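You operate a simulated robot arm through the tools that you are given. There is no shell and no other tool. Be economical: measure what you need, move in short steps, check, and stop when the job is done.

Carry out the task below with a simulated two-armed robot. There is one attempt and no reset: what you move stays moved.

JOB
Clear the spare lid and lay it on the blue mat.
Fine: teal cap in the rack's free well, blue ring in the tester's drawer; free the lid at the green stand knob; shut the drawer. Set down upright: what you pick out.

It is judged by the outcome, as a careful person would: the job done as asked, and still so three seconds after it is handed in. It fails if anything else is knocked over, pushed out of place, dropped, spilled or broken. A push-on lid holds only when it is set on centred and level and pressed home; a screw cap is set on level and turned clockwise until tight.

ROBOT AND FRAMES
Two 7-joint arms with fingered hands on one trunk, on a base that drives. Base frame: it is fixed to the floor where the robot stands at the start and does not move with it; the origin is under the middle of the robot, x ahead of it, y to its left, z up; the surface under the hand at the start is at about z = 850. Units: mm, degrees, N and s.
The left shoulder is at the start at [21, 208, 1353], the right one opposite. Places, roughly: air pump [600, -300, 1000]; blue mat top [500, 700, 900]; green stand knob [500, 100, 900]; grey port cap (3x3x4 cm) [400, -100, 900]; inside of the tester drawer [600, -300, 900]; orange port cap (3x3x4 cm) [400, 0, 900]; teal port cap (3x3x4 cm) [600, 100, 900]; tester drawer [600, -300, 900]; vent key [600, -400, 900]; well 3 of the cap rack [400, -100, 900]. Payload 5 kg a hand.
The TCP of each hand is the grasp point between the finger pads, 48 mm short of the fingertips. In the tool frame z runs along the fingers and y along their closing line. Largest opening 160 mm; the body of the gripper starts 56 mm behind the TCP. The gripper is a hand of 4 fingers: y runs from the thumb to the fingers, the wrist lies at [-26, -142, -252] in the tool frame, and closing takes about 1.5 s.
Orientation is told as [roll, pitch, yaw] about the base's x, y, z axes, in that order, counted from this pose: with the fingers straight down and the wrist toward the robot, the tool's x, y and z point along [0, 1, 0], [1, 0, 0] and [0, 0, -1] of the base frame.

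CONTROLS
- The arms move only by the tool drive_tool. It takes "left_motion", "right_motion" or both (then of equal length, played together; a hand with none holds still); each is a list of rows, each a list of 6 numbers: the shift along the tool's x, y, z in mm, then the turn, a rotation vector about the tool's x, y, z in degrees. In form: [[x, y, z, rx, ry, rz], ...]. A call has 1 to 20 rows; each row shifts and turns the commanded pose from where the row before left it, along the tool's axes as they then stand. "left_claw" and "right_claw" are, for a hand that has rows, the opening, from 0 (shut) to 1 (fully open), set as the call begins (left out, the last holds). A row lasts 0.2 s, in which the tool goes at most 50 mm and 8.6 degrees; a call with a longer step from one row to the next is refused whole, and so is a gripper value outside its range. A pose out of reach is approached as far as the arm can. The call stops where the force on the tool passes 90 N (or 10 N more than at its start, if that is more) or the arm is blocked; 0.2 s more then pass. Each finger travels about 108 mm/s and halts on what it meets, pressing with about 27 N; the grip force reading is that of the motor and also rises with nothing between the fingers. The clock runs only during rows and for 0.2 s after the last one: add rows that do not move to give the fingers time. It gives the time, the measured TCP pose, the force on the tool (base axes), the opening and the grip force at its end, in the units of the frame above (readings bear some noise), with the torque about the TCP (base axes, N m) and any sound that the robot's microphone picked up.
- Cameras (640 x 400 px; columns grow to the right, rows downward): "scene" is now at [88.2, 10.2, 1539.8]; the picture's right is [0.01, -1.00, 0.00], its down [-0.67, -0.00, -0.74] and it looks along [0.74, 0.00, -0.67] (base axes); focal length 248 px, centre (320, 200). "left" rides on the left gripper at [-87, -133, -189] in its tool frame; the picture's right is [-0.83, -0.26, 0.49], its down [0.51, -0.71, 0.49] and it looks along [0.22, 0.66, 0.72] (tool axes); focal length 238 px, centre (320, 200). "right" rides on the right gripper at [87, -133, -189] in its tool frame; the picture's right is [-0.83, 0.26, -0.49], its down [-0.51, -0.71, 0.49] and it looks along [-0.22, 0.66, 0.72] (tool axes); focal length 238 px, centre (320, 200). There is no depth. A picture from a camera that has moved, and an enlarged one, comes with that camera's place and axes in the base frame and with its lens. The place of the scene camera against the robot may be out by one fixed shift of up to 18 mm in any direction.
- get_image(camera): a new picture of that camera. No time passes.
- lift_body(by): slides the trunk up (or, below 0, down) by that many mm; the arms and the scene camera ride with it, the base frame stays. It gives what a move gives, with no picture.
- drive_base(legs): drives the robot by 1 to 6 legs, each [ahead, left, turn to the left] in mm, mm and degrees, along the robot's own axes; the way and the turn of a leg run together, so that a leg with both is an arc; at most 1500 mm and 180 degrees a leg. The arms and the cameras ride along, it lands a little off, and it stops where it bumps. It gives what a move gives.
- set_fingers(index, middle, ring, thumb_bend, thumb_turn, hand): sets how far each is bent, from 0 (flat) to 100 (curled in); at 30 the hand is open as for a grip, at 70 the pads meet at the TCP. One left out holds its place. A second passes; each finger stops where it meets its share of the squeeze, and holds until it gets a number again. A gripper value or a shape takes the hand back. It gives what a move gives, with no picture; readings hold the bend of each and the force on the fingers (four entries, about 0 where the hand has none), thumb and palm. thumb_turn goes from beside the hand (0) to across from the fingers (100), as for a grip.
- hand_shape(shape, hand): the hand has 4 fingers and takes this shape, open, in about a second: jaw (thumb against the fingers, like two jaws); tri (thumb and two fingers); tip (a fingertip pinch); poke (one finger out to press); point (the index stretched); flat (the hand flat); cup (the hand cupped); fist (a fist). The gripper value then closes the fingers along that shape, each until it touches; the sizes above hold for jaw. It gives what a move gives, with no picture.
- aim_head(pan, tilt): turns the head with the scene camera to pan (to the left, within 86 degrees either way) and tilt (down, from -29 to 69), counted from straight ahead of the robot. It gives what a move gives.
- zoom(camera, box): a new picture of the part [left, top, right, bottom] of that camera's present view, enlarged. No time passes.
- close_job(): hands the job in; it is judged then, once.

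Work in short steps. Places have to be worked out from the pictures, the camera data and where the tool is seen: move nearer, look again, correct. Check each grasp and each placing, and mend what went wrong. You have 120 turns and 88 pictures in all, those below and enlarged ones among them. Open the grippers and draw the arms clear of the work before you hand the job in, unless the task says otherwise; then end with one line.

The tools are called as a command line: name --argument value ..., lists and objects as JSON in quotes. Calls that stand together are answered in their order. drive_tool: Moves the arms, as the interface text tells. Its arguments: {"type":"object","properties":{"left_motion":{"type":"array","items":{"type":"array","items":{"type":"number"}}},"left_claw":{"type":"number"},"right_motion":{"type":"array","items":{"type":"array","items":{"type":"number"}}},"right_claw":{"type":"number"}},"required":[]} The other tools are called the same way: lift_body (by) slides the trunk up or down; hand_shape (shape, hand) gives the hand a shape; set_fingers (index, middle, ring, thumb_bend, thumb_turn, hand) moves the fingers one by one; drive_base (legs) drives the base; aim_head (pan, tilt) turns the head that bears the scene camera; get_image (camera) takes a picture; zoom (camera, box) takes an enlarged picture of a part of a camera's view; close_job () hands the job in.

At the start:

```text
clock: 0.0
left_ee_pos: [751.1, 363.6, 1199.9]
left_orientation: [0.0, 0.0, 0.0]
left_ft_force: [0.4, -0.1, -0.3]
left_ft_torque: [0.01, 0.0, 0.01]
left_opening: 159.4
left_grip_force: 0.0
left_shape: jaw
left_bend: [30.0, 30.0, 30.0, 30.0, 98.0]
left_finger forces: [0.0, 0.0, 0.0, 0.0, 0.0, 0.0]
right_ee_pos: [625.3, -213.5, 1302.5]
right_orientation: [0.1, 0.0, 0.0]
right_ft_force: [0.2, 0.1, 0.0]
right_ft_torque: [0.0, 0.01, -0.01]
right_opening: 159.3
right_grip_force: 0.0
right_shape: jaw
right_bend: [30.0, 30.0, 30.0, 30.0, 98.0]
right_finger forces: [0.0, 0.0, 0.0, 0.1, 0.0, 0.1]
trunk travel left (down, up): [-355.0, 335.0]
robot x, y, heading: [-0.2, -1.5, 0.1]
head pan, tilt: [0.3, 42.2]
```

scene: 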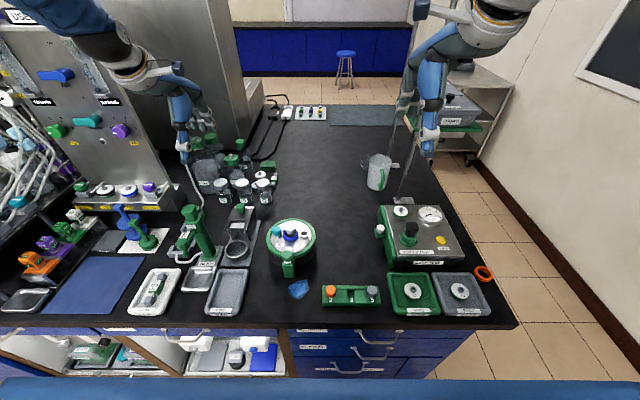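
right: 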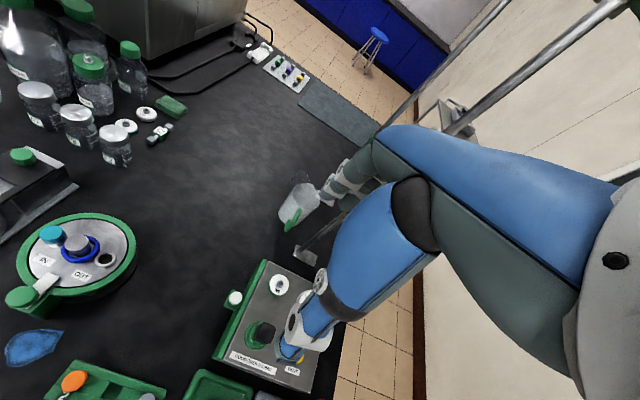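
left: 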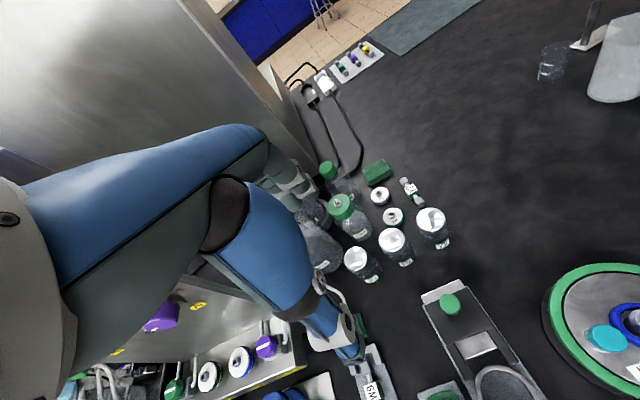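

I'll zoom into the scene to understand the lid, rack and tester.

zoom --camera "scene" --box '[220, 200, 380, 310]'

zoom --camera "scene" --box '[310, 190, 510, 325]'

zoom --camera "scene" --box '[0, 180, 240, 330]'

```text
3.64 times, centred on (300, 255) of scene
camera zoom: at [88.2, 10.2, 1539.8], right [0.01, -1.0, 0.0], down [-0.67, 0.0, -0.74], along [0.74, 0.0, -0.67], focal length 902 px, centre (393, 0)
```

zoom: 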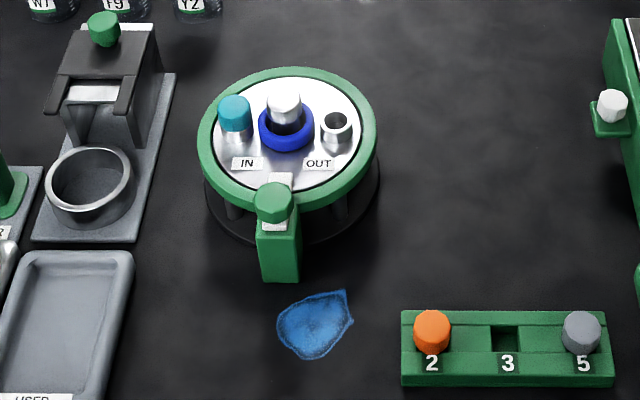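

```text
2.96 times, centred on (410, 258) of scene
camera zoom: at [88.2, 10.2, 1539.8], right [0.01, -1.0, 0.0], down [-0.67, 0.0, -0.74], along [0.74, 0.0, -0.67], focal length 735 px, centre (53, 30)
```

zoom: 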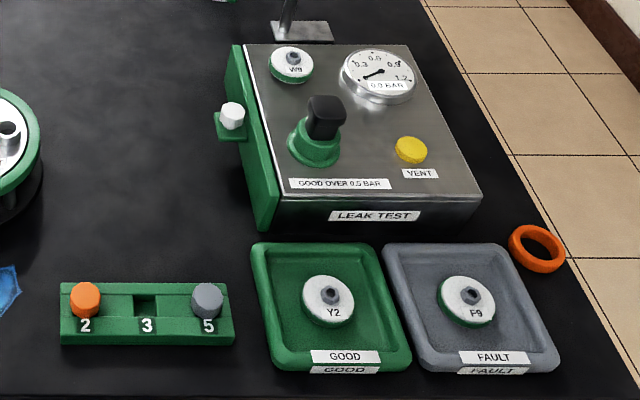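

```text
2.67 times, centred on (120, 255) of scene
camera zoom: at [88.2, 10.2, 1539.8], right [0.01, -1.0, 0.0], down [-0.67, 0.0, -0.74], along [0.74, 0.0, -0.67], focal length 662 px, centre (853, 53)
```

zoom: 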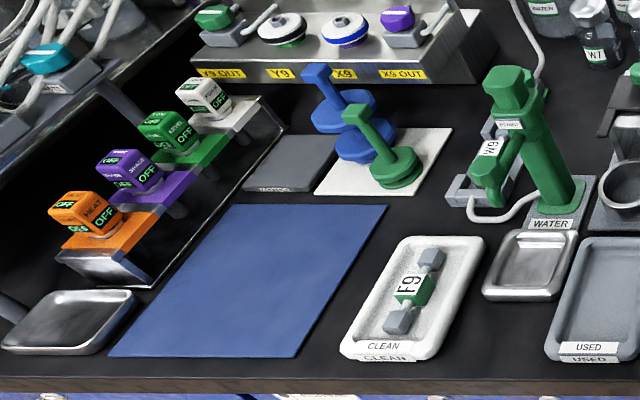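

The lid sits on a stand with a teal cap (IN), blue ring round the centre knob and a green latch knob in front. I move the left hand over for a nearer view, and look with right camera too.

drive_tool --left_motion '[[-23, -36, 10, 0, 0, 0], [-23, -36, 10, 0, 0, 0], [-23, -36, 10, 0, 0, 0], [-23, -36, 10, 0, 0, 0], [-23, -36, 10, 0, 0, 0], [-23, -36, 10, 0, 0, 0], [-23, -36, 10, 0, 0, 0], [0, 0, 0, 0, 0, 0]]'

get_image --camera "left"

```text
clock: 1.8
left_ee_pos: [500.8, 201.3, 1128.9]
left_orientation: [0.0, -0.1, 0.0]
left_ft_force: [-0.3, 0.4, -1.0]
left_ft_torque: [-0.06, 0.03, 0.04]
left_opening: 160.1
left_grip_force: 0.0
left_shape: jaw
left_bend: [30.0, 30.0, 30.0, 30.0, 97.0]
left_finger forces: [0.0, 0.1, 0.0, 0.0, 0.0, 0.0]
right_ee_pos: [625.4, -210.8, 1301.2]
right_orientation: [0.0, -0.1, 0.0]
right_ft_force: [0.2, 1.2, -0.6]
right_ft_torque: [-0.1, 0.07, -0.04]
right_opening: 159.6
right_grip_force: 0.1
right_shape: jaw
right_bend: [30.0, 30.0, 30.0, 30.0, 98.0]
right_finger forces: [0.0, 0.0, 0.1, 0.1, 0.1, 0.1]
trunk travel left (down, up): [-355.0, 335.0]
robot x, y, heading: [-0.7, 0.6, 0.1]
head pan, tilt: [0.3, 42.2]
```

```text
81 pictures are left
camera left: at [368.5, 114.5, 1317.2], right [-0.26, -0.84, -0.49], down [-0.71, 0.51, -0.49], along [0.66, 0.22, -0.72], focal length 238 px, centre (320, 200)
```

left: 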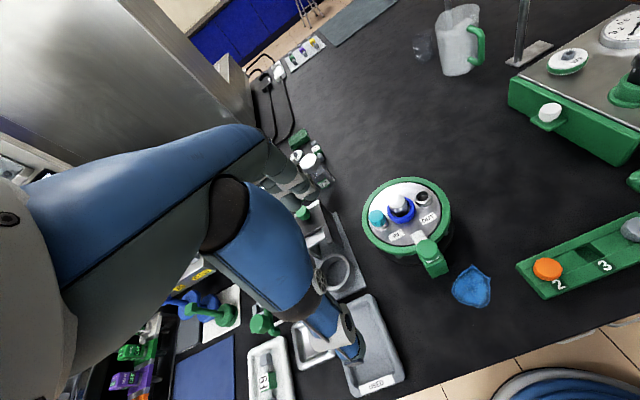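

zoom --camera "left" --box '[340, 160, 500, 310]'

zoom --camera "left" --box '[480, 0, 640, 310]'

```text
2.67 times, centred on (420, 235) of left
camera zoom: at [368.5, 114.5, 1317.2], right [-0.26, -0.84, -0.49], down [-0.71, 0.51, -0.49], along [0.66, 0.22, -0.72], focal length 636 px, centre (53, 107)
```

zoom: 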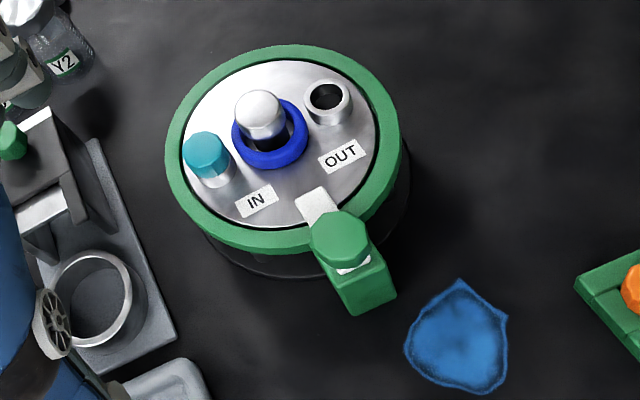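

```text
1.29 times, centred on (560, 155) of left
camera zoom: at [368.5, 114.5, 1317.2], right [-0.26, -0.84, -0.49], down [-0.71, 0.51, -0.49], along [0.66, 0.22, -0.72], focal length 308 px, centre (10, 258)
```

zoom: 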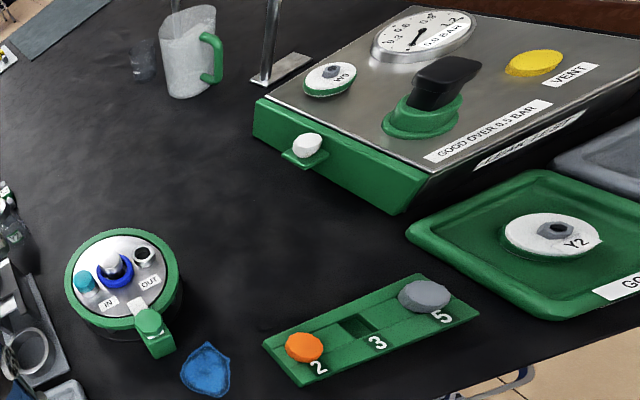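

Right hand will handle cap, ring and drawer; the rack is near, so I back the base up by 120 mm to give reach, then study the hand shapes.

drive_base --legs '[[-120, 0, 0]]'

hand_shape --shape "tip" --hand "right"

get_image --camera "scene"

get_image --camera "right"

```text
clock: 3.0
left_ee_pos: [381.4, 200.1, 1129.2]
left_orientation: [0.0, 0.1, -0.1]
left_ft_force: [-0.5, 0.6, 0.3]
left_ft_torque: [0.0, -0.01, 0.0]
left_opening: 159.9
left_grip_force: 0.0
left_shape: jaw
left_bend: [30.0, 30.0, 30.0, 30.0, 97.0]
left_finger forces: [0.0, 0.0, 0.0, 0.0, 0.1, 0.0]
right_ee_pos: [504.5, -213.1, 1302.9]
right_orientation: [0.1, -0.1, -0.1]
right_ft_force: [-0.4, 0.3, 0.5]
right_ft_torque: [0.0, -0.02, -0.05]
right_opening: 159.8
right_grip_force: 0.0
right_shape: jaw
right_bend: [30.0, 30.0, 30.0, 30.0, 98.0]
right_finger forces: [0.0, 0.0, 0.1, 0.0, 0.0, 0.0]
trunk travel left (down, up): [-355.0, 335.0]
robot x, y, heading: [-120.7, 0.8, 0.1]
head pan, tilt: [0.3, 42.2]
```

```text
clock: 3.9
left_ee_pos: [382.3, 199.3, 1128.5]
left_orientation: [0.0, 0.1, -0.1]
left_ft_force: [1.2, -0.2, -0.5]
left_ft_torque: [-0.01, 0.04, -0.05]
left_opening: 159.9
left_grip_force: 0.0
left_shape: jaw
left_bend: [30.0, 30.0, 30.0, 30.0, 97.0]
left_finger forces: [0.0, 0.1, 0.0, 0.0, 0.0, 0.1]
right_ee_pos: [505.7, -212.5, 1300.8]
right_orientation: [0.0, 0.1, -0.1]
right_ft_force: [0.6, 0.1, -0.4]
right_ft_torque: [-0.02, 0.05, 0.01]
right_opening: 159.9
right_grip_force: 0.1
right_shape: tip
right_bend: [30.0, 98.0, 99.0, 30.0, 98.0]
right_finger forces: [0.0, 0.0, 0.0, 0.0, 0.0, 0.0]
trunk travel left (down, up): [-355.0, 335.0]
robot x, y, heading: [-118.8, -0.8, -0.1]
head pan, tilt: [0.3, 42.2]
```

```text
78 pictures are left
camera scene: at [-30.1, 10.1, 1539.7], right [0.0, -1.0, 0.0], down [-0.67, 0.0, -0.74], along [0.74, 0.0, -0.67], focal length 248 px, centre (320, 200)
```

scene: 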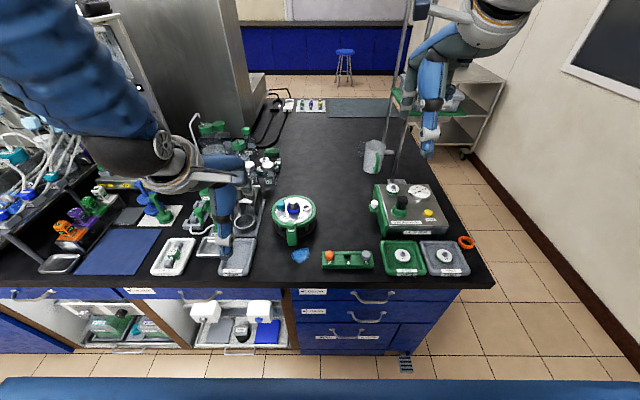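

```text
77 pictures are left
camera right: at [373.5, -127.4, 1490.4], right [0.26, -0.83, 0.49], down [-0.71, -0.51, -0.49], along [0.66, -0.22, -0.72], focal length 238 px, centre (320, 200)
```

right: 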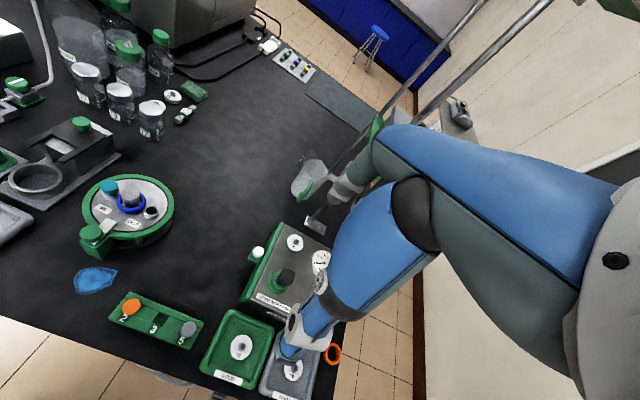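

zoom --camera "right" --box '[60, 160, 220, 260]'

zoom --camera "right" --box '[60, 270, 220, 370]'

zoom --camera "right" --box '[270, 120, 430, 380]'

```text
4.00 times, centred on (140, 210) of right
camera zoom: at [373.5, -127.4, 1490.4], right [0.26, -0.83, 0.49], down [-0.71, -0.51, -0.49], along [0.66, -0.22, -0.72], focal length 953 px, centre (1040, 160)
```

zoom: 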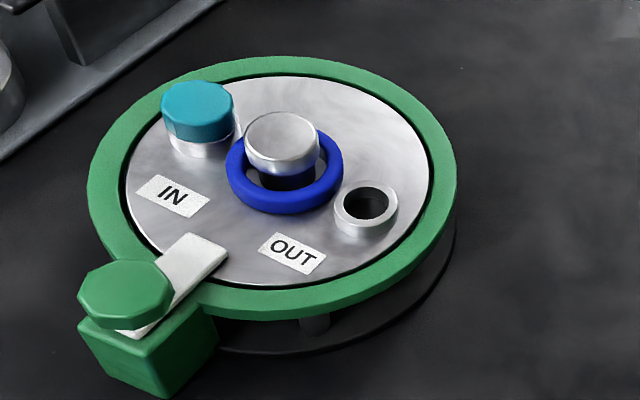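

```text
4.00 times, centred on (140, 320) of right
camera zoom: at [373.5, -127.4, 1490.4], right [0.26, -0.83, 0.49], down [-0.71, -0.51, -0.49], along [0.66, -0.22, -0.72], focal length 953 px, centre (1040, -280)
```

zoom: 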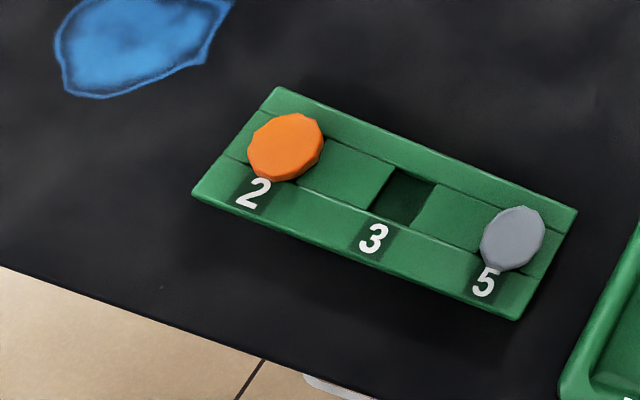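

```text
1.54 times, centred on (350, 250) of right
camera zoom: at [373.5, -127.4, 1490.4], right [0.26, -0.83, 0.49], down [-0.71, -0.51, -0.49], along [0.66, -0.22, -0.72], focal length 367 px, centre (274, 123)
```

zoom: 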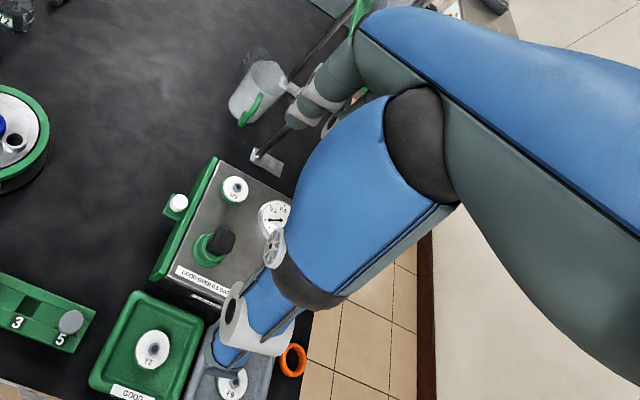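

Triangulated: cap top ≈ (604,138,943), centre knob top ≈ (605,93,955), ring ≈ z 918. I bring the right hand above the cap, with the left moving aside, to see the finger geometry.

drive_tool --right_motion '[[38.8, 11, 26, 0, 0, 0], [38.8, 11, 26, 0, 0, 0], [38.8, 11, 26, 0, 0, 0], [38.8, 11, 26, 0, 0, 0], [38.8, 11, 26, 0, 0, 0], [38.8, 11, 26, 0, 0, 0], [38.8, 11, 26, 0, 0, 0], [38.8, 11, 26, 0, 0, 0], [38.8, 11, 26, 0, 0, 0], [0, 0, 0, 0, 0, 0]]' --left_motion '[[35, 0, 0, 0, 0, 0], [35, 0, 0, 0, 0, 0], [35, 0, 0, 0, 0, 0], [35, 0, 0, 0, 0, 0], [35, 0, 0, 0, 0, 0], [25, 0, 0, 0, 0, 0], [0, 0, 0, 0, 0, 0], [0, 0, 0, 0, 0, 0], [0, 0, 0, 0, 0, 0], [0, 0, 0, 0, 0, 0]]' --right_claw 0.5

get_image --camera "scene"

get_image --camera "right"

get_image --camera "left"

```text
clock: 6.1
left_ee_pos: [379.8, 397.4, 1132.3]
left_orientation: [0.0, 0.0, -0.1]
left_ft_force: [0.0, -1.5, 0.2]
left_ft_torque: [0.07, -0.07, 0.02]
left_opening: 160.0
left_grip_force: 0.1
left_shape: jaw
left_bend: [30.0, 30.0, 30.0, 30.0, 97.0]
left_finger forces: [0.0, 0.1, 0.1, 0.0, 0.0, 0.1]
right_ee_pos: [604.6, 133.2, 1068.7]
right_orientation: [-0.1, -0.2, -0.1]
right_ft_force: [-0.6, -0.8, -0.3]
right_ft_torque: [0.02, -0.04, 0.0]
right_opening: 80.4
right_grip_force: 0.1
right_shape: tip
right_bend: [73.0, 98.0, 99.0, 69.0, 100.0]
right_finger forces: [0.0, 0.0, 0.0, 0.0, 0.0, 0.1]
trunk travel left (down, up): [-355.0, 335.0]
robot x, y, heading: [-114.0, -0.0, -0.2]
head pan, tilt: [0.3, 42.2]
```

```text
73 pictures are left
camera scene: at [-32.0, 9.1, 1539.9], right [0.0, -1.0, 0.0], down [-0.67, 0.0, -0.74], along [0.74, 0.0, -0.67], focal length 248 px, centre (320, 200)
```

scene: 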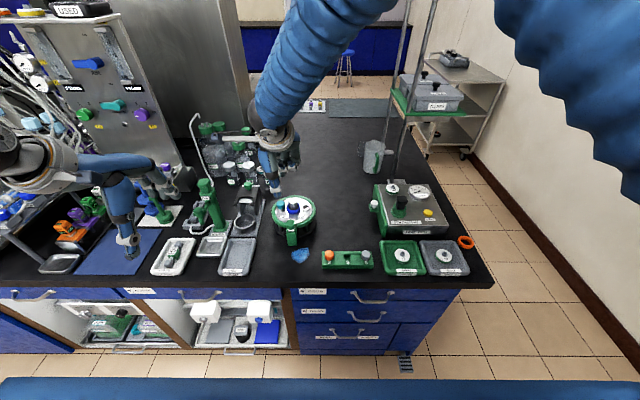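

```text
72 pictures are left
camera right: at [470.6, 218.1, 1258.1], right [0.26, -0.84, 0.49], down [-0.71, -0.5, -0.49], along [0.66, -0.22, -0.72], focal length 238 px, centre (320, 200)
```

right: 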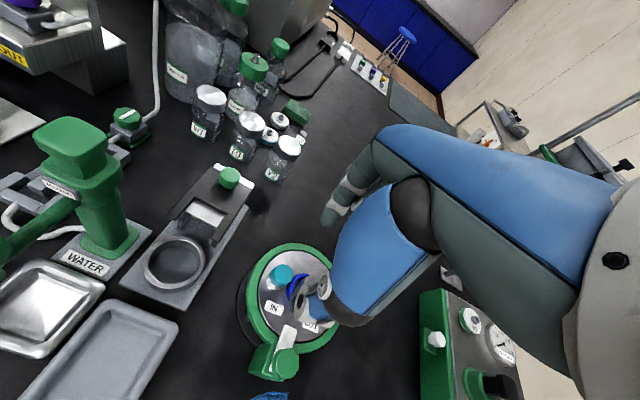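

```text
71 pictures are left
camera left: at [247.5, 310.4, 1318.9], right [-0.26, -0.83, -0.49], down [-0.71, 0.51, -0.49], along [0.66, 0.22, -0.72], focal length 238 px, centre (320, 200)
```

left: 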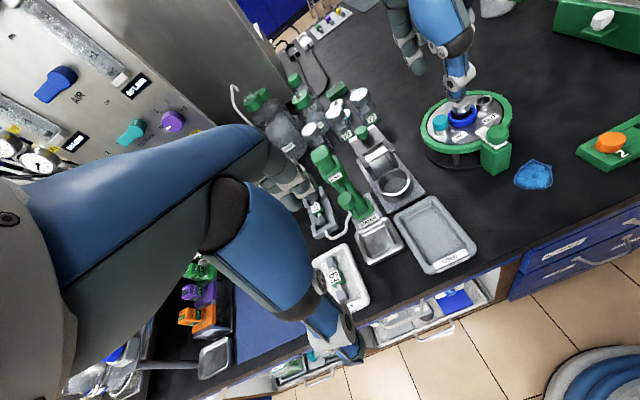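

zoom --camera "left" --box '[380, 0, 520, 180]'

zoom --camera "scene" --box '[230, 100, 340, 250]'

zoom --camera "right" --box '[230, 150, 430, 390]'

```text
2.22 times, centred on (450, 90) of left
camera zoom: at [247.5, 310.4, 1318.9], right [-0.26, -0.83, -0.49], down [-0.71, 0.51, -0.49], along [0.66, 0.22, -0.72], focal length 530 px, centre (31, 444)
```

zoom: 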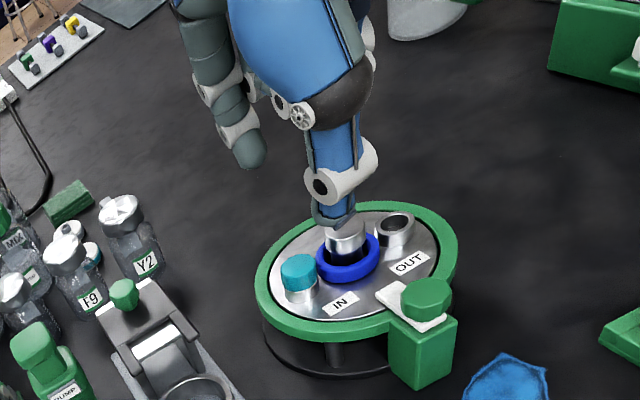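

```text
2.67 times, centred on (285, 175) of scene
camera zoom: at [-32.0, 9.1, 1539.9], right [0.0, -1.0, 0.0], down [-0.67, 0.0, -0.74], along [0.74, 0.0, -0.67], focal length 662 px, centre (413, 267)
```

zoom: 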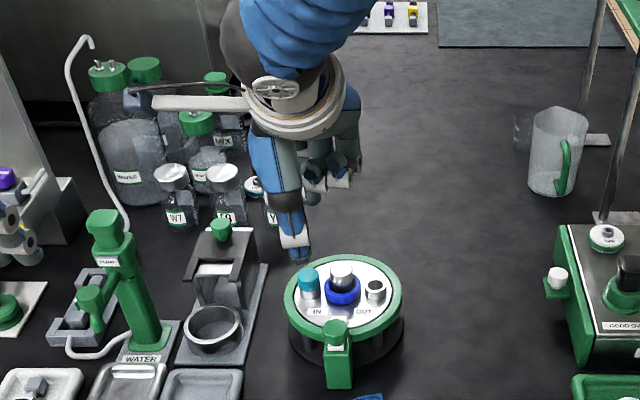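

```text
1.67 times, centred on (330, 270) of right
camera zoom: at [470.6, 218.1, 1258.1], right [0.26, -0.84, 0.49], down [-0.71, -0.5, -0.49], along [0.66, -0.22, -0.72], focal length 397 px, centre (303, 83)
```

zoom: 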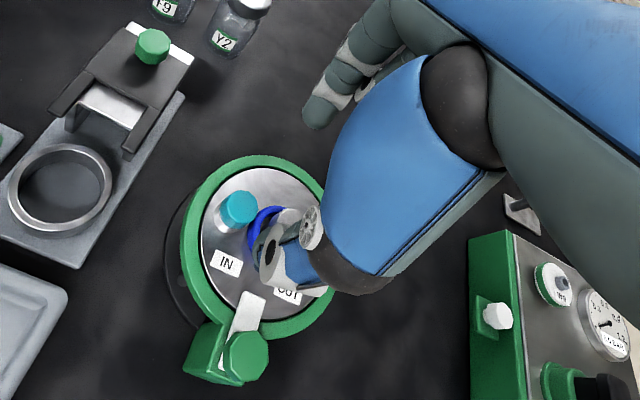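

In tip shape at 80 mm opening the index tip is ≈40 mm below TCP, centred in y. I descend over the cap in default yaw.

drive_tool --right_motion '[[4.4, -1, 30, 0, 0, 0], [0, 0, 30, 0, 0, 0], [0, 0, 25, 0, 0, 0], [0, 0, 15, 0, 0, 0], [0, 0, 0, 0, 0, 0]]'

zoom --camera "left" --box '[400, 40, 520, 190]'

zoom --camera "right" --box '[230, 130, 430, 390]'

```text
clock: 7.3
left_ee_pos: [380.5, 398.5, 1129.7]
left_orientation: [0.0, 0.0, -0.1]
left_ft_force: [0.2, -0.8, 0.3]
left_ft_torque: [-0.02, 0.05, 0.02]
left_opening: 160.0
left_grip_force: 0.1
left_shape: jaw
left_bend: [30.0, 30.0, 30.0, 30.0, 97.0]
left_finger forces: [0.1, 0.0, 0.1, 0.1, 0.1, 0.0]
right_ee_pos: [604.3, 141.4, 967.7]
right_orientation: [0.0, -0.1, -0.1]
right_ft_force: [-0.6, -0.7, 4.8]
right_ft_torque: [0.03, 0.28, 0.03]
right_opening: 80.2
right_grip_force: 0.1
right_shape: tip
right_bend: [73.0, 98.0, 99.0, 70.0, 100.0]
right_finger forces: [0.1, 0.0, 0.1, 0.0, 4.4, 0.0]
trunk travel left (down, up): [-355.0, 335.0]
robot x, y, heading: [-115.9, -0.1, -0.0]
head pan, tilt: [0.3, 42.2]
```

```text
2.67 times, centred on (460, 115) of left
camera zoom: at [248.3, 311.7, 1318.2], right [-0.26, -0.83, -0.49], down [-0.71, 0.51, -0.49], along [0.66, 0.22, -0.72], focal length 636 px, centre (-53, 427)
```

zoom: 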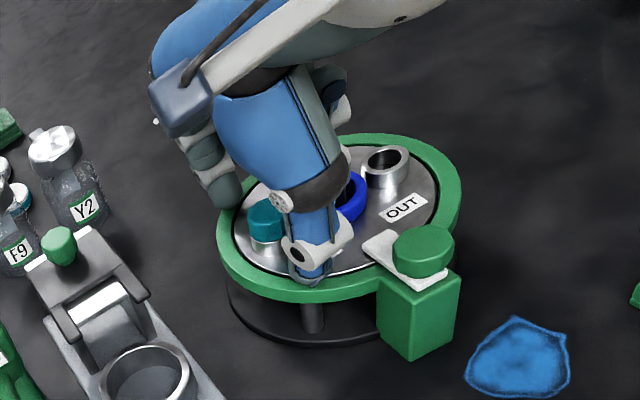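

```text
1.54 times, centred on (330, 260) of right
camera zoom: at [472.1, 226.1, 1156.7], right [0.26, -0.83, 0.49], down [-0.71, -0.51, -0.49], along [0.66, -0.22, -0.72], focal length 367 px, centre (305, 108)
```

zoom: 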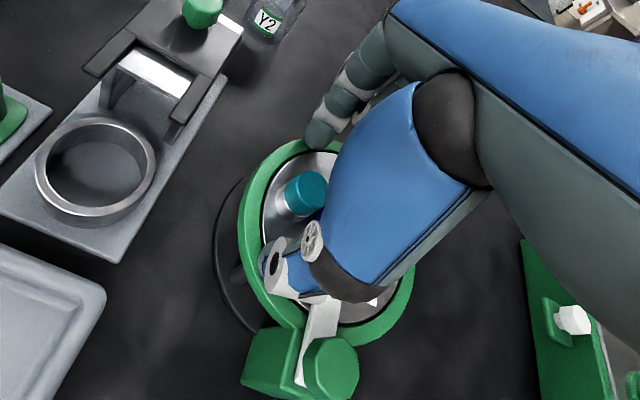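

The thumb tip just touches the lid, so tips reach ~52 mm below TCP. I raise 10 mm, centre y, then close on the cap.

drive_tool --right_motion '[[-3, 0, -10, 0, 0, 0], [0, 0, 0, 0, 0, 0]]'

drive_tool --right_motion '[[0, 0, 0, 0, 0, 0], [0, 0, 0, 0, 0, 0], [0, 0, 0, 0, 0, 0], [0, 0, 0, 0, 0, 0], [0, 0, 0, 0, 0, 0], [0, 0, 0, 0, 0, 0]]' --right_claw 0

zoom --camera "right" --box '[230, 130, 430, 390]'

zoom --camera "left" --box '[400, 40, 520, 190]'

```text
clock: 7.9
left_ee_pos: [380.3, 398.0, 1129.7]
left_orientation: [-0.1, -0.1, 0.0]
left_ft_force: [1.0, -0.3, -0.1]
left_ft_torque: [0.0, 0.04, -0.03]
left_opening: 160.0
left_grip_force: 0.1
left_shape: jaw
left_bend: [30.0, 30.0, 30.0, 30.0, 97.0]
left_finger forces: [0.0, 0.0, 0.0, 0.0, 0.1, 0.0]
right_ee_pos: [605.2, 135.9, 977.3]
right_orientation: [0.1, -0.1, 0.0]
right_ft_force: [0.0, 0.4, 0.4]
right_ft_torque: [-0.02, 0.02, 0.0]
right_opening: 80.1
right_grip_force: 0.0
right_shape: tip
right_bend: [73.0, 98.0, 99.0, 70.0, 100.0]
right_finger forces: [0.1, 0.0, 0.0, 0.0, 0.0, 0.0]
trunk travel left (down, up): [-355.0, 335.0]
robot x, y, heading: [-117.5, -1.0, -0.1]
head pan, tilt: [0.3, 42.2]
```

```text
clock: 9.3
left_ee_pos: [380.2, 398.7, 1130.4]
left_orientation: [0.1, 0.0, -0.1]
left_ft_force: [-0.1, 0.0, -0.1]
left_ft_torque: [-0.01, 0.0, 0.04]
left_opening: 160.3
left_grip_force: 0.0
left_shape: jaw
left_bend: [30.0, 30.0, 30.0, 30.0, 97.0]
left_finger forces: [0.1, 0.0, 0.0, 0.1, 0.0, 0.0]
right_ee_pos: [603.5, 137.2, 976.9]
right_orientation: [0.0, 0.0, -0.1]
right_ft_force: [-1.7, 0.2, 0.1]
right_ft_torque: [-0.01, 0.03, -0.04]
right_opening: 21.4
right_grip_force: 27.2
right_shape: tip
right_bend: [71.0, 100.0, 100.0, 74.0, 100.0]
right_finger forces: [23.8, 0.1, 0.1, 0.0, 24.4, 0.1]
trunk travel left (down, up): [-355.0, 335.0]
robot x, y, heading: [-119.5, 0.6, 0.1]
head pan, tilt: [0.3, 42.2]
```

```text
1.54 times, centred on (330, 260) of right
camera zoom: at [471.3, 223.1, 1166.7], right [0.26, -0.83, 0.49], down [-0.71, -0.51, -0.49], along [0.66, -0.22, -0.72], focal length 367 px, centre (305, 108)
```

zoom: 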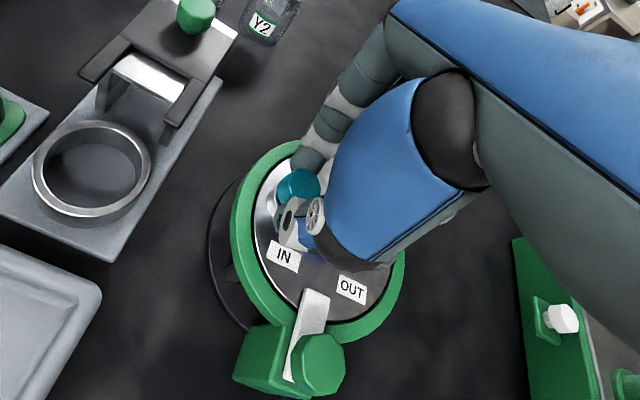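

```text
2.67 times, centred on (460, 115) of left
camera zoom: at [248.5, 311.7, 1318.1], right [-0.26, -0.83, -0.49], down [-0.71, 0.51, -0.49], along [0.66, 0.22, -0.72], focal length 636 px, centre (-53, 427)
```

zoom: 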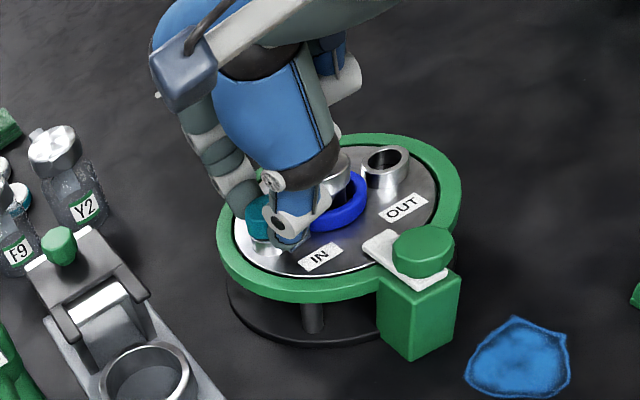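

Both digits press the cap with ~24 N. I lift gently straight up.

drive_tool --right_motion '[[0, 0, -5, 0, 0, 0], [0, 0, -5, 0, 0, 0], [0, 0, -10, 0, 0, 0], [0, 0, -20, 0, 0, 0], [0, 0, -20, 0, 0, 0], [0, 0, -20, 0, 0, 0], [0, 0, -20, 0, 0, 0], [0, 0, 0, 0, 0, 0]]'

zoom --camera "left" --box '[380, 0, 540, 190]'

zoom --camera "right" --box '[230, 130, 430, 390]'

```text
clock: 11.1
left_ee_pos: [381.5, 398.0, 1129.4]
left_orientation: [0.1, 0.0, -0.2]
left_ft_force: [-0.5, 0.3, -1.1]
left_ft_torque: [-0.01, -0.01, -0.02]
left_opening: 159.8
left_grip_force: 0.0
left_shape: jaw
left_bend: [30.0, 30.0, 30.0, 30.0, 97.0]
left_finger forces: [0.1, 0.1, 0.0, 0.0, 0.0, 0.0]
right_ee_pos: [605.1, 136.9, 1077.0]
right_orientation: [-0.1, -0.1, -0.1]
right_ft_force: [0.0, 0.4, -0.5]
right_ft_torque: [-0.03, 0.0, 0.0]
right_opening: 21.1
right_grip_force: 27.1
right_shape: tip
right_bend: [71.0, 100.0, 100.0, 74.0, 100.0]
right_finger forces: [24.3, 0.0, 0.0, 0.0, 24.2, 0.0]
trunk travel left (down, up): [-355.0, 335.0]
robot x, y, heading: [-116.8, 0.5, -0.3]
head pan, tilt: [0.3, 42.2]
```

```text
2.11 times, centred on (460, 95) of left
camera zoom: at [249.0, 311.7, 1317.9], right [-0.26, -0.83, -0.49], down [-0.71, 0.51, -0.49], along [0.66, 0.22, -0.72], focal length 502 px, centre (25, 421)
```

zoom: 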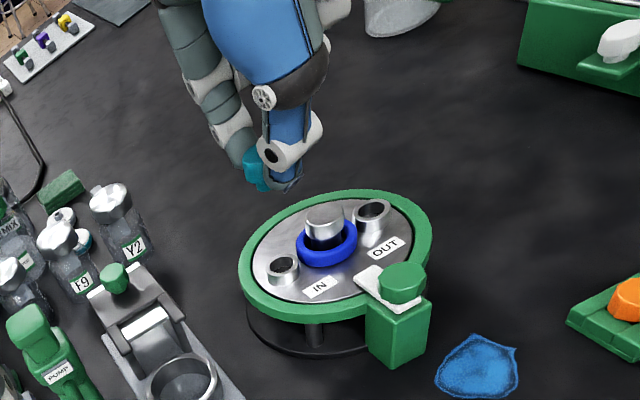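

```text
1.54 times, centred on (330, 260) of right
camera zoom: at [471.7, 222.9, 1266.8], right [0.26, -0.83, 0.49], down [-0.71, -0.51, -0.49], along [0.66, -0.22, -0.72], focal length 367 px, centre (305, 108)
```

zoom: 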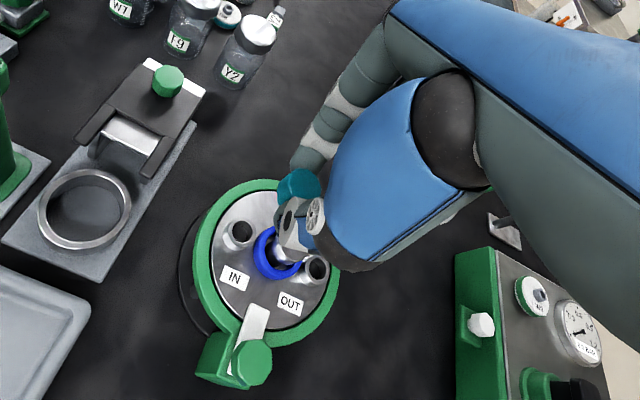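

Cap is out cleanly. Well 3 is estimated at ≈(434,-89); I move there at safe height and look.

drive_tool --right_motion '[[-37.7, -28.5, 4, 0, 0, 0], [-37.7, -28.5, 4, 0, 0, 0], [-37.7, -28.5, 4, 0, 0, 0], [-37.7, -28.5, 4, 0, 0, 0], [-37.7, -28.5, 4, 0, 0, 0], [-37.7, -28.5, 4, 0, 0, 0], [0, 0, 0, 0, 0, 0]]'

get_image --camera "right"

zoom --camera "scene" --box '[290, 180, 450, 290]'

```text
clock: 12.7
left_ee_pos: [380.9, 400.1, 1129.7]
left_orientation: [-0.1, -0.1, 0.0]
left_ft_force: [0.6, 0.7, -0.3]
left_ft_torque: [-0.14, 0.03, -0.01]
left_opening: 159.7
left_grip_force: 0.0
left_shape: jaw
left_bend: [30.0, 30.0, 30.0, 30.0, 97.0]
left_finger forces: [0.1, 0.1, 0.1, 0.0, 0.0, 0.0]
right_ee_pos: [430.7, -85.0, 1053.1]
right_orientation: [-0.2, 0.0, -0.1]
right_ft_force: [-0.6, 1.3, -0.2]
right_ft_torque: [-0.11, 0.03, -0.01]
right_opening: 21.4
right_grip_force: 26.7
right_shape: tip
right_bend: [71.0, 100.0, 100.0, 74.0, 100.0]
right_finger forces: [24.2, 0.1, 0.1, 0.1, 24.0, 0.0]
trunk travel left (down, up): [-355.0, 335.0]
robot x, y, heading: [-117.3, 2.1, -0.2]
head pan, tilt: [0.3, 42.2]
```

```text
61 pictures are left
camera right: at [297.9, 0.5, 1242.6], right [0.26, -0.83, 0.49], down [-0.71, -0.51, -0.49], along [0.66, -0.22, -0.72], focal length 238 px, centre (320, 200)
```

right: 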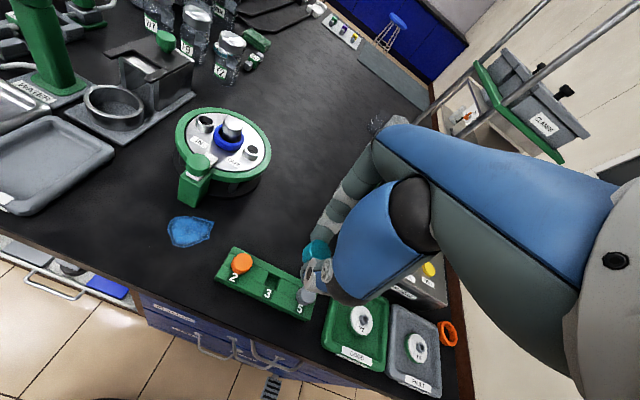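

```text
3.64 times, centred on (370, 235) of scene
camera zoom: at [-30.3, 12.6, 1539.7], right [0.01, -1.0, 0.0], down [-0.67, 0.0, -0.74], along [0.74, 0.0, -0.67], focal length 902 px, centre (138, 73)
```

zoom: 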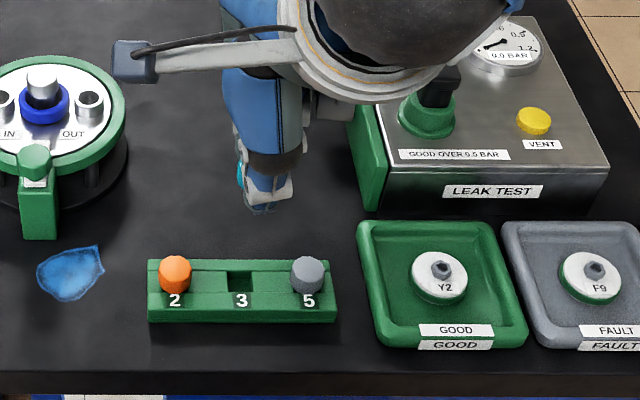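

zoom --camera "right" --box '[210, 230, 340, 330]'

```text
4.00 times, centred on (275, 280) of right
camera zoom: at [297.9, 0.5, 1242.6], right [0.26, -0.83, 0.49], down [-0.71, -0.51, -0.49], along [0.66, -0.22, -0.72], focal length 953 px, centre (500, -120)
```

zoom: 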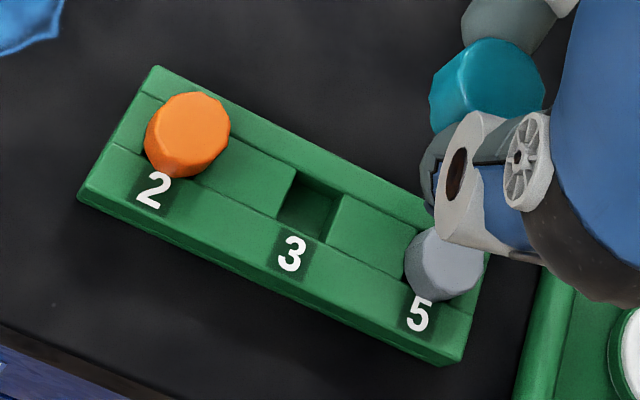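

Well 3 (≈20 mm square) triangulates to (437,-88,866); cap held ≈3 mm ahead of TCP. I align and descend to just above, then check.

drive_tool --right_motion '[[-2.5, 3, 25, 0, 0, 0], [0, 0, 25, 0, 0, 0], [0, 0, 25, 0, 0, 0], [0, 0, 22, 0, 0, 0], [0, 0, 0, 0, 0, 0]]'

zoom --camera "right" --box '[250, 220, 380, 340]'

zoom --camera "scene" --box '[320, 220, 390, 280]'

```text
clock: 13.9
left_ee_pos: [380.3, 398.2, 1130.1]
left_orientation: [0.0, 0.0, -0.1]
left_ft_force: [-1.0, 1.0, 1.0]
left_ft_torque: [-0.01, -0.05, -0.02]
left_opening: 160.1
left_grip_force: 0.0
left_shape: jaw
left_bend: [30.0, 30.0, 30.0, 30.0, 97.0]
left_finger forces: [0.0, 0.0, 0.1, 0.0, 0.0, 0.0]
right_ee_pos: [434.1, -91.0, 958.2]
right_orientation: [0.0, -0.2, -0.2]
right_ft_force: [-1.1, 0.2, 0.3]
right_ft_torque: [-0.03, -0.04, -0.02]
right_opening: 21.2
right_grip_force: 27.3
right_shape: tip
right_bend: [71.0, 100.0, 100.0, 74.0, 100.0]
right_finger forces: [24.0, 0.1, 0.0, 0.0, 24.1, 0.0]
trunk travel left (down, up): [-355.0, 335.0]
robot x, y, heading: [-118.5, 2.0, -0.0]
head pan, tilt: [0.3, 42.2]
```

```text
3.33 times, centred on (315, 280) of right
camera zoom: at [302.4, -5.2, 1146.9], right [0.26, -0.83, 0.49], down [-0.71, -0.51, -0.49], along [0.66, -0.22, -0.72], focal length 794 px, centre (337, -67)
```

zoom: 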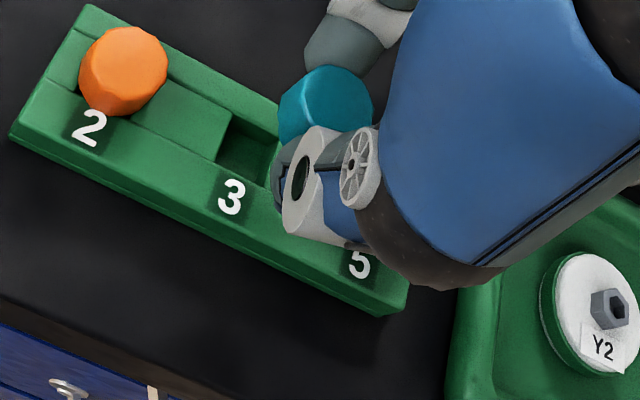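

```text
6.67 times, centred on (355, 250) of scene
camera zoom: at [-31.7, 10.5, 1539.9], right [0.0, -1.0, 0.0], down [-0.67, 0.0, -0.74], along [0.74, 0.0, -0.67], focal length 1654 px, centre (87, -133)
```

zoom: 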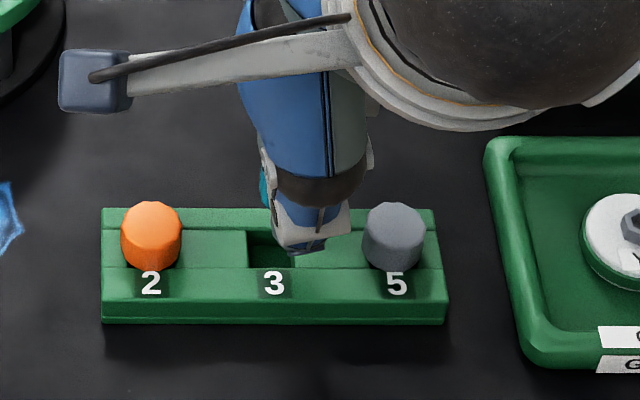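

The scene and wrist views both suggest the cap is ~6 mm too far right (−y) of the well. I shift +6 mm in y and recheck.

drive_tool --right_motion '[[6, 1, 0, 0, 0, 0], [0, 0, 0, 0, 0, 0]]'

zoom --camera "scene" --box '[320, 220, 390, 280]'

zoom --camera "right" --box '[250, 220, 380, 340]'

```text
clock: 14.5
left_ee_pos: [379.8, 398.2, 1130.8]
left_orientation: [0.1, 0.0, -0.1]
left_ft_force: [0.7, 0.0, -0.4]
left_ft_torque: [0.0, 0.01, 0.01]
left_opening: 160.0
left_grip_force: 0.1
left_shape: jaw
left_bend: [30.0, 30.0, 30.0, 30.0, 97.0]
left_finger forces: [0.1, 0.0, 0.0, 0.1, 0.0, 0.1]
right_ee_pos: [435.3, -84.9, 956.9]
right_orientation: [0.0, 0.0, -0.1]
right_ft_force: [0.1, -0.8, 0.1]
right_ft_torque: [0.02, -0.02, -0.02]
right_opening: 21.3
right_grip_force: 27.0
right_shape: tip
right_bend: [71.0, 100.0, 100.0, 74.0, 100.0]
right_finger forces: [24.1, 0.0, 0.1, 0.0, 24.1, 0.1]
trunk travel left (down, up): [-355.0, 335.0]
robot x, y, heading: [-117.0, 1.6, -0.1]
head pan, tilt: [0.3, 42.2]
```

```text
6.67 times, centred on (355, 250) of scene
camera zoom: at [-30.9, 9.9, 1539.8], right [0.0, -1.0, 0.0], down [-0.67, 0.0, -0.74], along [0.74, 0.0, -0.67], focal length 1654 px, centre (87, -133)
```

zoom: 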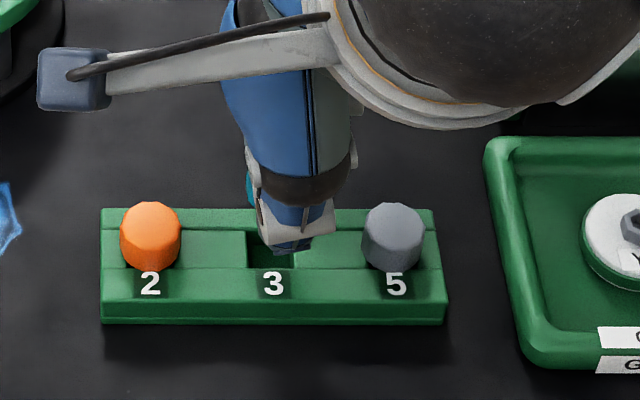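

```text
3.33 times, centred on (315, 280) of right
camera zoom: at [303.9, 0.6, 1146.3], right [0.26, -0.83, 0.49], down [-0.71, -0.51, -0.49], along [0.66, -0.22, -0.72], focal length 794 px, centre (337, -67)
```

zoom: 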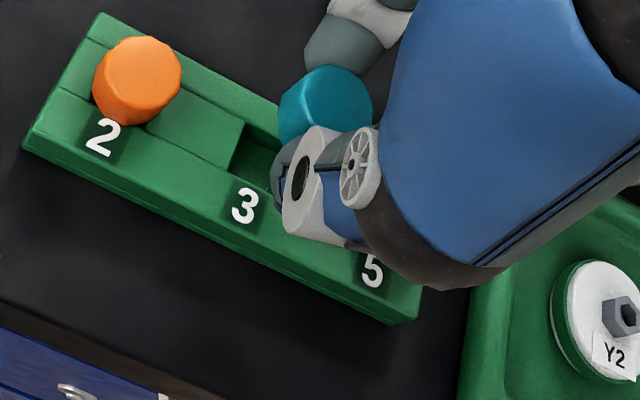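

y now lines up; x looks a few mm far, so I pull back 2 mm and descend slowly, watching force.

drive_tool --right_motion '[[0, -2, 5, 0, 0, 0], [0, 0, 5, 0, 0, 0], [0, 0, 4, 0, 0, 0], [0, 0, 2, 0, 0, 0], [0, 0, 0, 0, 0, 0]]'

zoom --camera "scene" --box '[320, 220, 390, 280]'

```text
clock: 15.7
left_ee_pos: [380.6, 398.4, 1130.4]
left_orientation: [0.1, 0.0, -0.1]
left_ft_force: [0.2, 1.7, 1.0]
left_ft_torque: [-0.03, -0.02, -0.05]
left_opening: 160.0
left_grip_force: 0.1
left_shape: jaw
left_bend: [30.0, 30.0, 30.0, 30.0, 97.0]
left_finger forces: [0.1, 0.0, 0.1, 0.0, 0.0, 0.1]
right_ee_pos: [435.3, -85.3, 940.6]
right_orientation: [0.0, 0.0, 0.0]
right_ft_force: [-0.4, 0.7, 0.7]
right_ft_torque: [0.0, -0.01, -0.01]
right_opening: 21.1
right_grip_force: 27.5
right_shape: tip
right_bend: [71.0, 100.0, 100.0, 74.0, 100.0]
right_finger forces: [24.1, 0.1, 0.0, 0.1, 24.0, 0.0]
trunk travel left (down, up): [-355.0, 335.0]
robot x, y, heading: [-115.6, 0.2, -0.2]
head pan, tilt: [0.3, 42.2]
```

```text
6.67 times, centred on (355, 250) of scene
camera zoom: at [-30.9, 10.4, 1539.8], right [0.0, -1.0, 0.0], down [-0.67, 0.0, -0.74], along [0.74, 0.0, -0.67], focal length 1654 px, centre (87, -133)
```

zoom: 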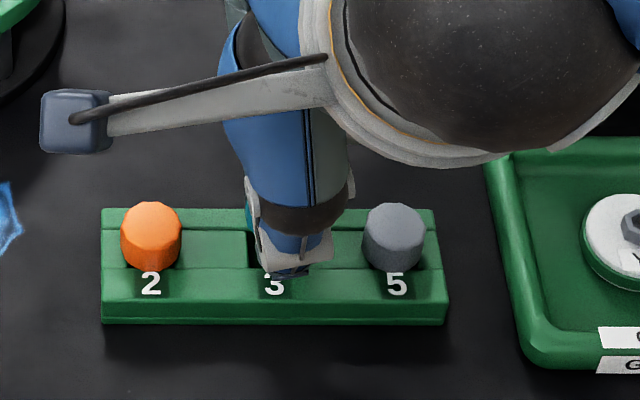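

drive_tool --right_motion '[[0, 0, 2, 0, 0, 0], [0, 0, 2, 0, 0, 0], [0, 0, 2, 0, 0, 0], [0, 0, 0, 0, 0, 0]]'

```text
clock: 16.7
left_ee_pos: [380.3, 398.3, 1129.0]
left_orientation: [0.0, 0.1, -0.1]
left_ft_force: [0.1, 0.3, -0.6]
left_ft_torque: [0.0, -0.06, 0.02]
left_opening: 159.9
left_grip_force: 0.0
left_shape: jaw
left_bend: [30.0, 30.0, 30.0, 30.0, 97.0]
left_finger forces: [0.0, 0.0, 0.0, 0.1, 0.0, 0.0]
right_ee_pos: [434.3, -85.5, 934.0]
right_orientation: [0.0, -0.1, -0.1]
right_ft_force: [0.5, 0.3, 1.0]
right_ft_torque: [-0.01, -0.02, 0.01]
right_opening: 21.4
right_grip_force: 26.9
right_shape: tip
right_bend: [71.0, 100.0, 100.0, 74.0, 100.0]
right_finger forces: [24.2, 0.0, 0.0, 0.0, 24.2, 0.0]
trunk travel left (down, up): [-355.0, 335.0]
robot x, y, heading: [-117.5, 4.0, -0.0]
head pan, tilt: [0.3, 42.2]
```

No contact yet at TCP z 934; continuing in small steps.

drive_tool --right_motion '[[0, 0, 2, 0, 0, 0], [0, 0, 2, 0, 0, 0], [0, 0, 2, 0, 0, 0], [0, 0, 0, 0, 0, 0]]'

zoom --camera "right" --box '[250, 220, 380, 340]'

```text
clock: 17.7
left_ee_pos: [381.0, 398.0, 1128.7]
left_orientation: [0.0, 0.0, -0.1]
left_ft_force: [-0.4, -0.3, 0.4]
left_ft_torque: [0.02, -0.02, 0.01]
left_opening: 159.9
left_grip_force: 0.1
left_shape: jaw
left_bend: [30.0, 30.0, 30.0, 30.0, 97.0]
left_finger forces: [0.1, 0.1, 0.0, 0.1, 0.0, 0.1]
right_ee_pos: [434.8, -85.8, 928.6]
right_orientation: [0.1, 0.0, -0.1]
right_ft_force: [0.1, 0.3, 0.3]
right_ft_torque: [-0.01, 0.01, -0.02]
right_opening: 21.0
right_grip_force: 27.0
right_shape: tip
right_bend: [71.0, 100.0, 100.0, 74.0, 100.0]
right_finger forces: [24.0, 0.0, 0.1, 0.1, 24.1, 0.0]
trunk travel left (down, up): [-355.0, 335.0]
robot x, y, heading: [-117.0, 1.7, -0.0]
head pan, tilt: [0.3, 42.2]
```

```text
3.33 times, centred on (315, 280) of right
camera zoom: at [302.3, 0.2, 1117.1], right [0.26, -0.83, 0.49], down [-0.71, -0.5, -0.49], along [0.66, -0.22, -0.72], focal length 794 px, centre (337, -67)
```

zoom: 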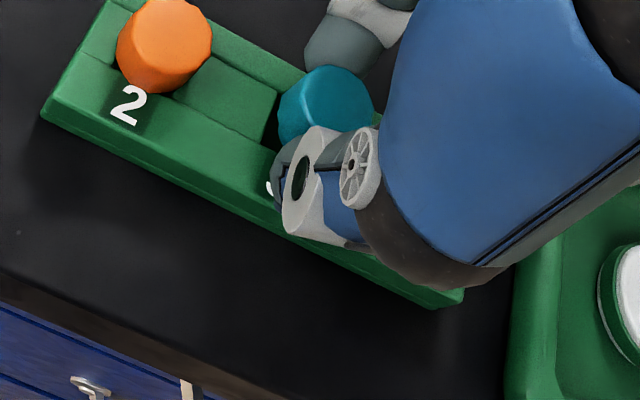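

drive_tool --right_motion '[[0, 0, 2, 0, 0, 0], [0, 0, 2, 0, 0, 0], [0, 0, 2, 0, 0, 0], [0, 0, 0, 0, 0, 0]]'

```text
clock: 18.7
left_ee_pos: [380.5, 397.3, 1130.4]
left_orientation: [0.1, 0.0, 0.0]
left_ft_force: [0.6, 0.3, 0.7]
left_ft_torque: [-0.03, 0.02, -0.03]
left_opening: 159.8
left_grip_force: 0.1
left_shape: jaw
left_bend: [30.0, 30.0, 30.0, 30.0, 97.0]
left_finger forces: [0.0, 0.0, 0.0, 0.0, 0.0, 0.0]
right_ee_pos: [435.3, -85.0, 922.8]
right_orientation: [-0.1, 0.0, 0.0]
right_ft_force: [-0.9, 0.8, 0.3]
right_ft_torque: [-0.01, -0.01, -0.01]
right_opening: 21.4
right_grip_force: 26.5
right_shape: tip
right_bend: [71.0, 100.0, 100.0, 74.0, 100.0]
right_finger forces: [24.2, 0.0, 0.1, 0.0, 24.1, 0.0]
trunk travel left (down, up): [-355.0, 335.0]
robot x, y, heading: [-119.5, 1.4, -0.0]
head pan, tilt: [0.3, 42.2]
```

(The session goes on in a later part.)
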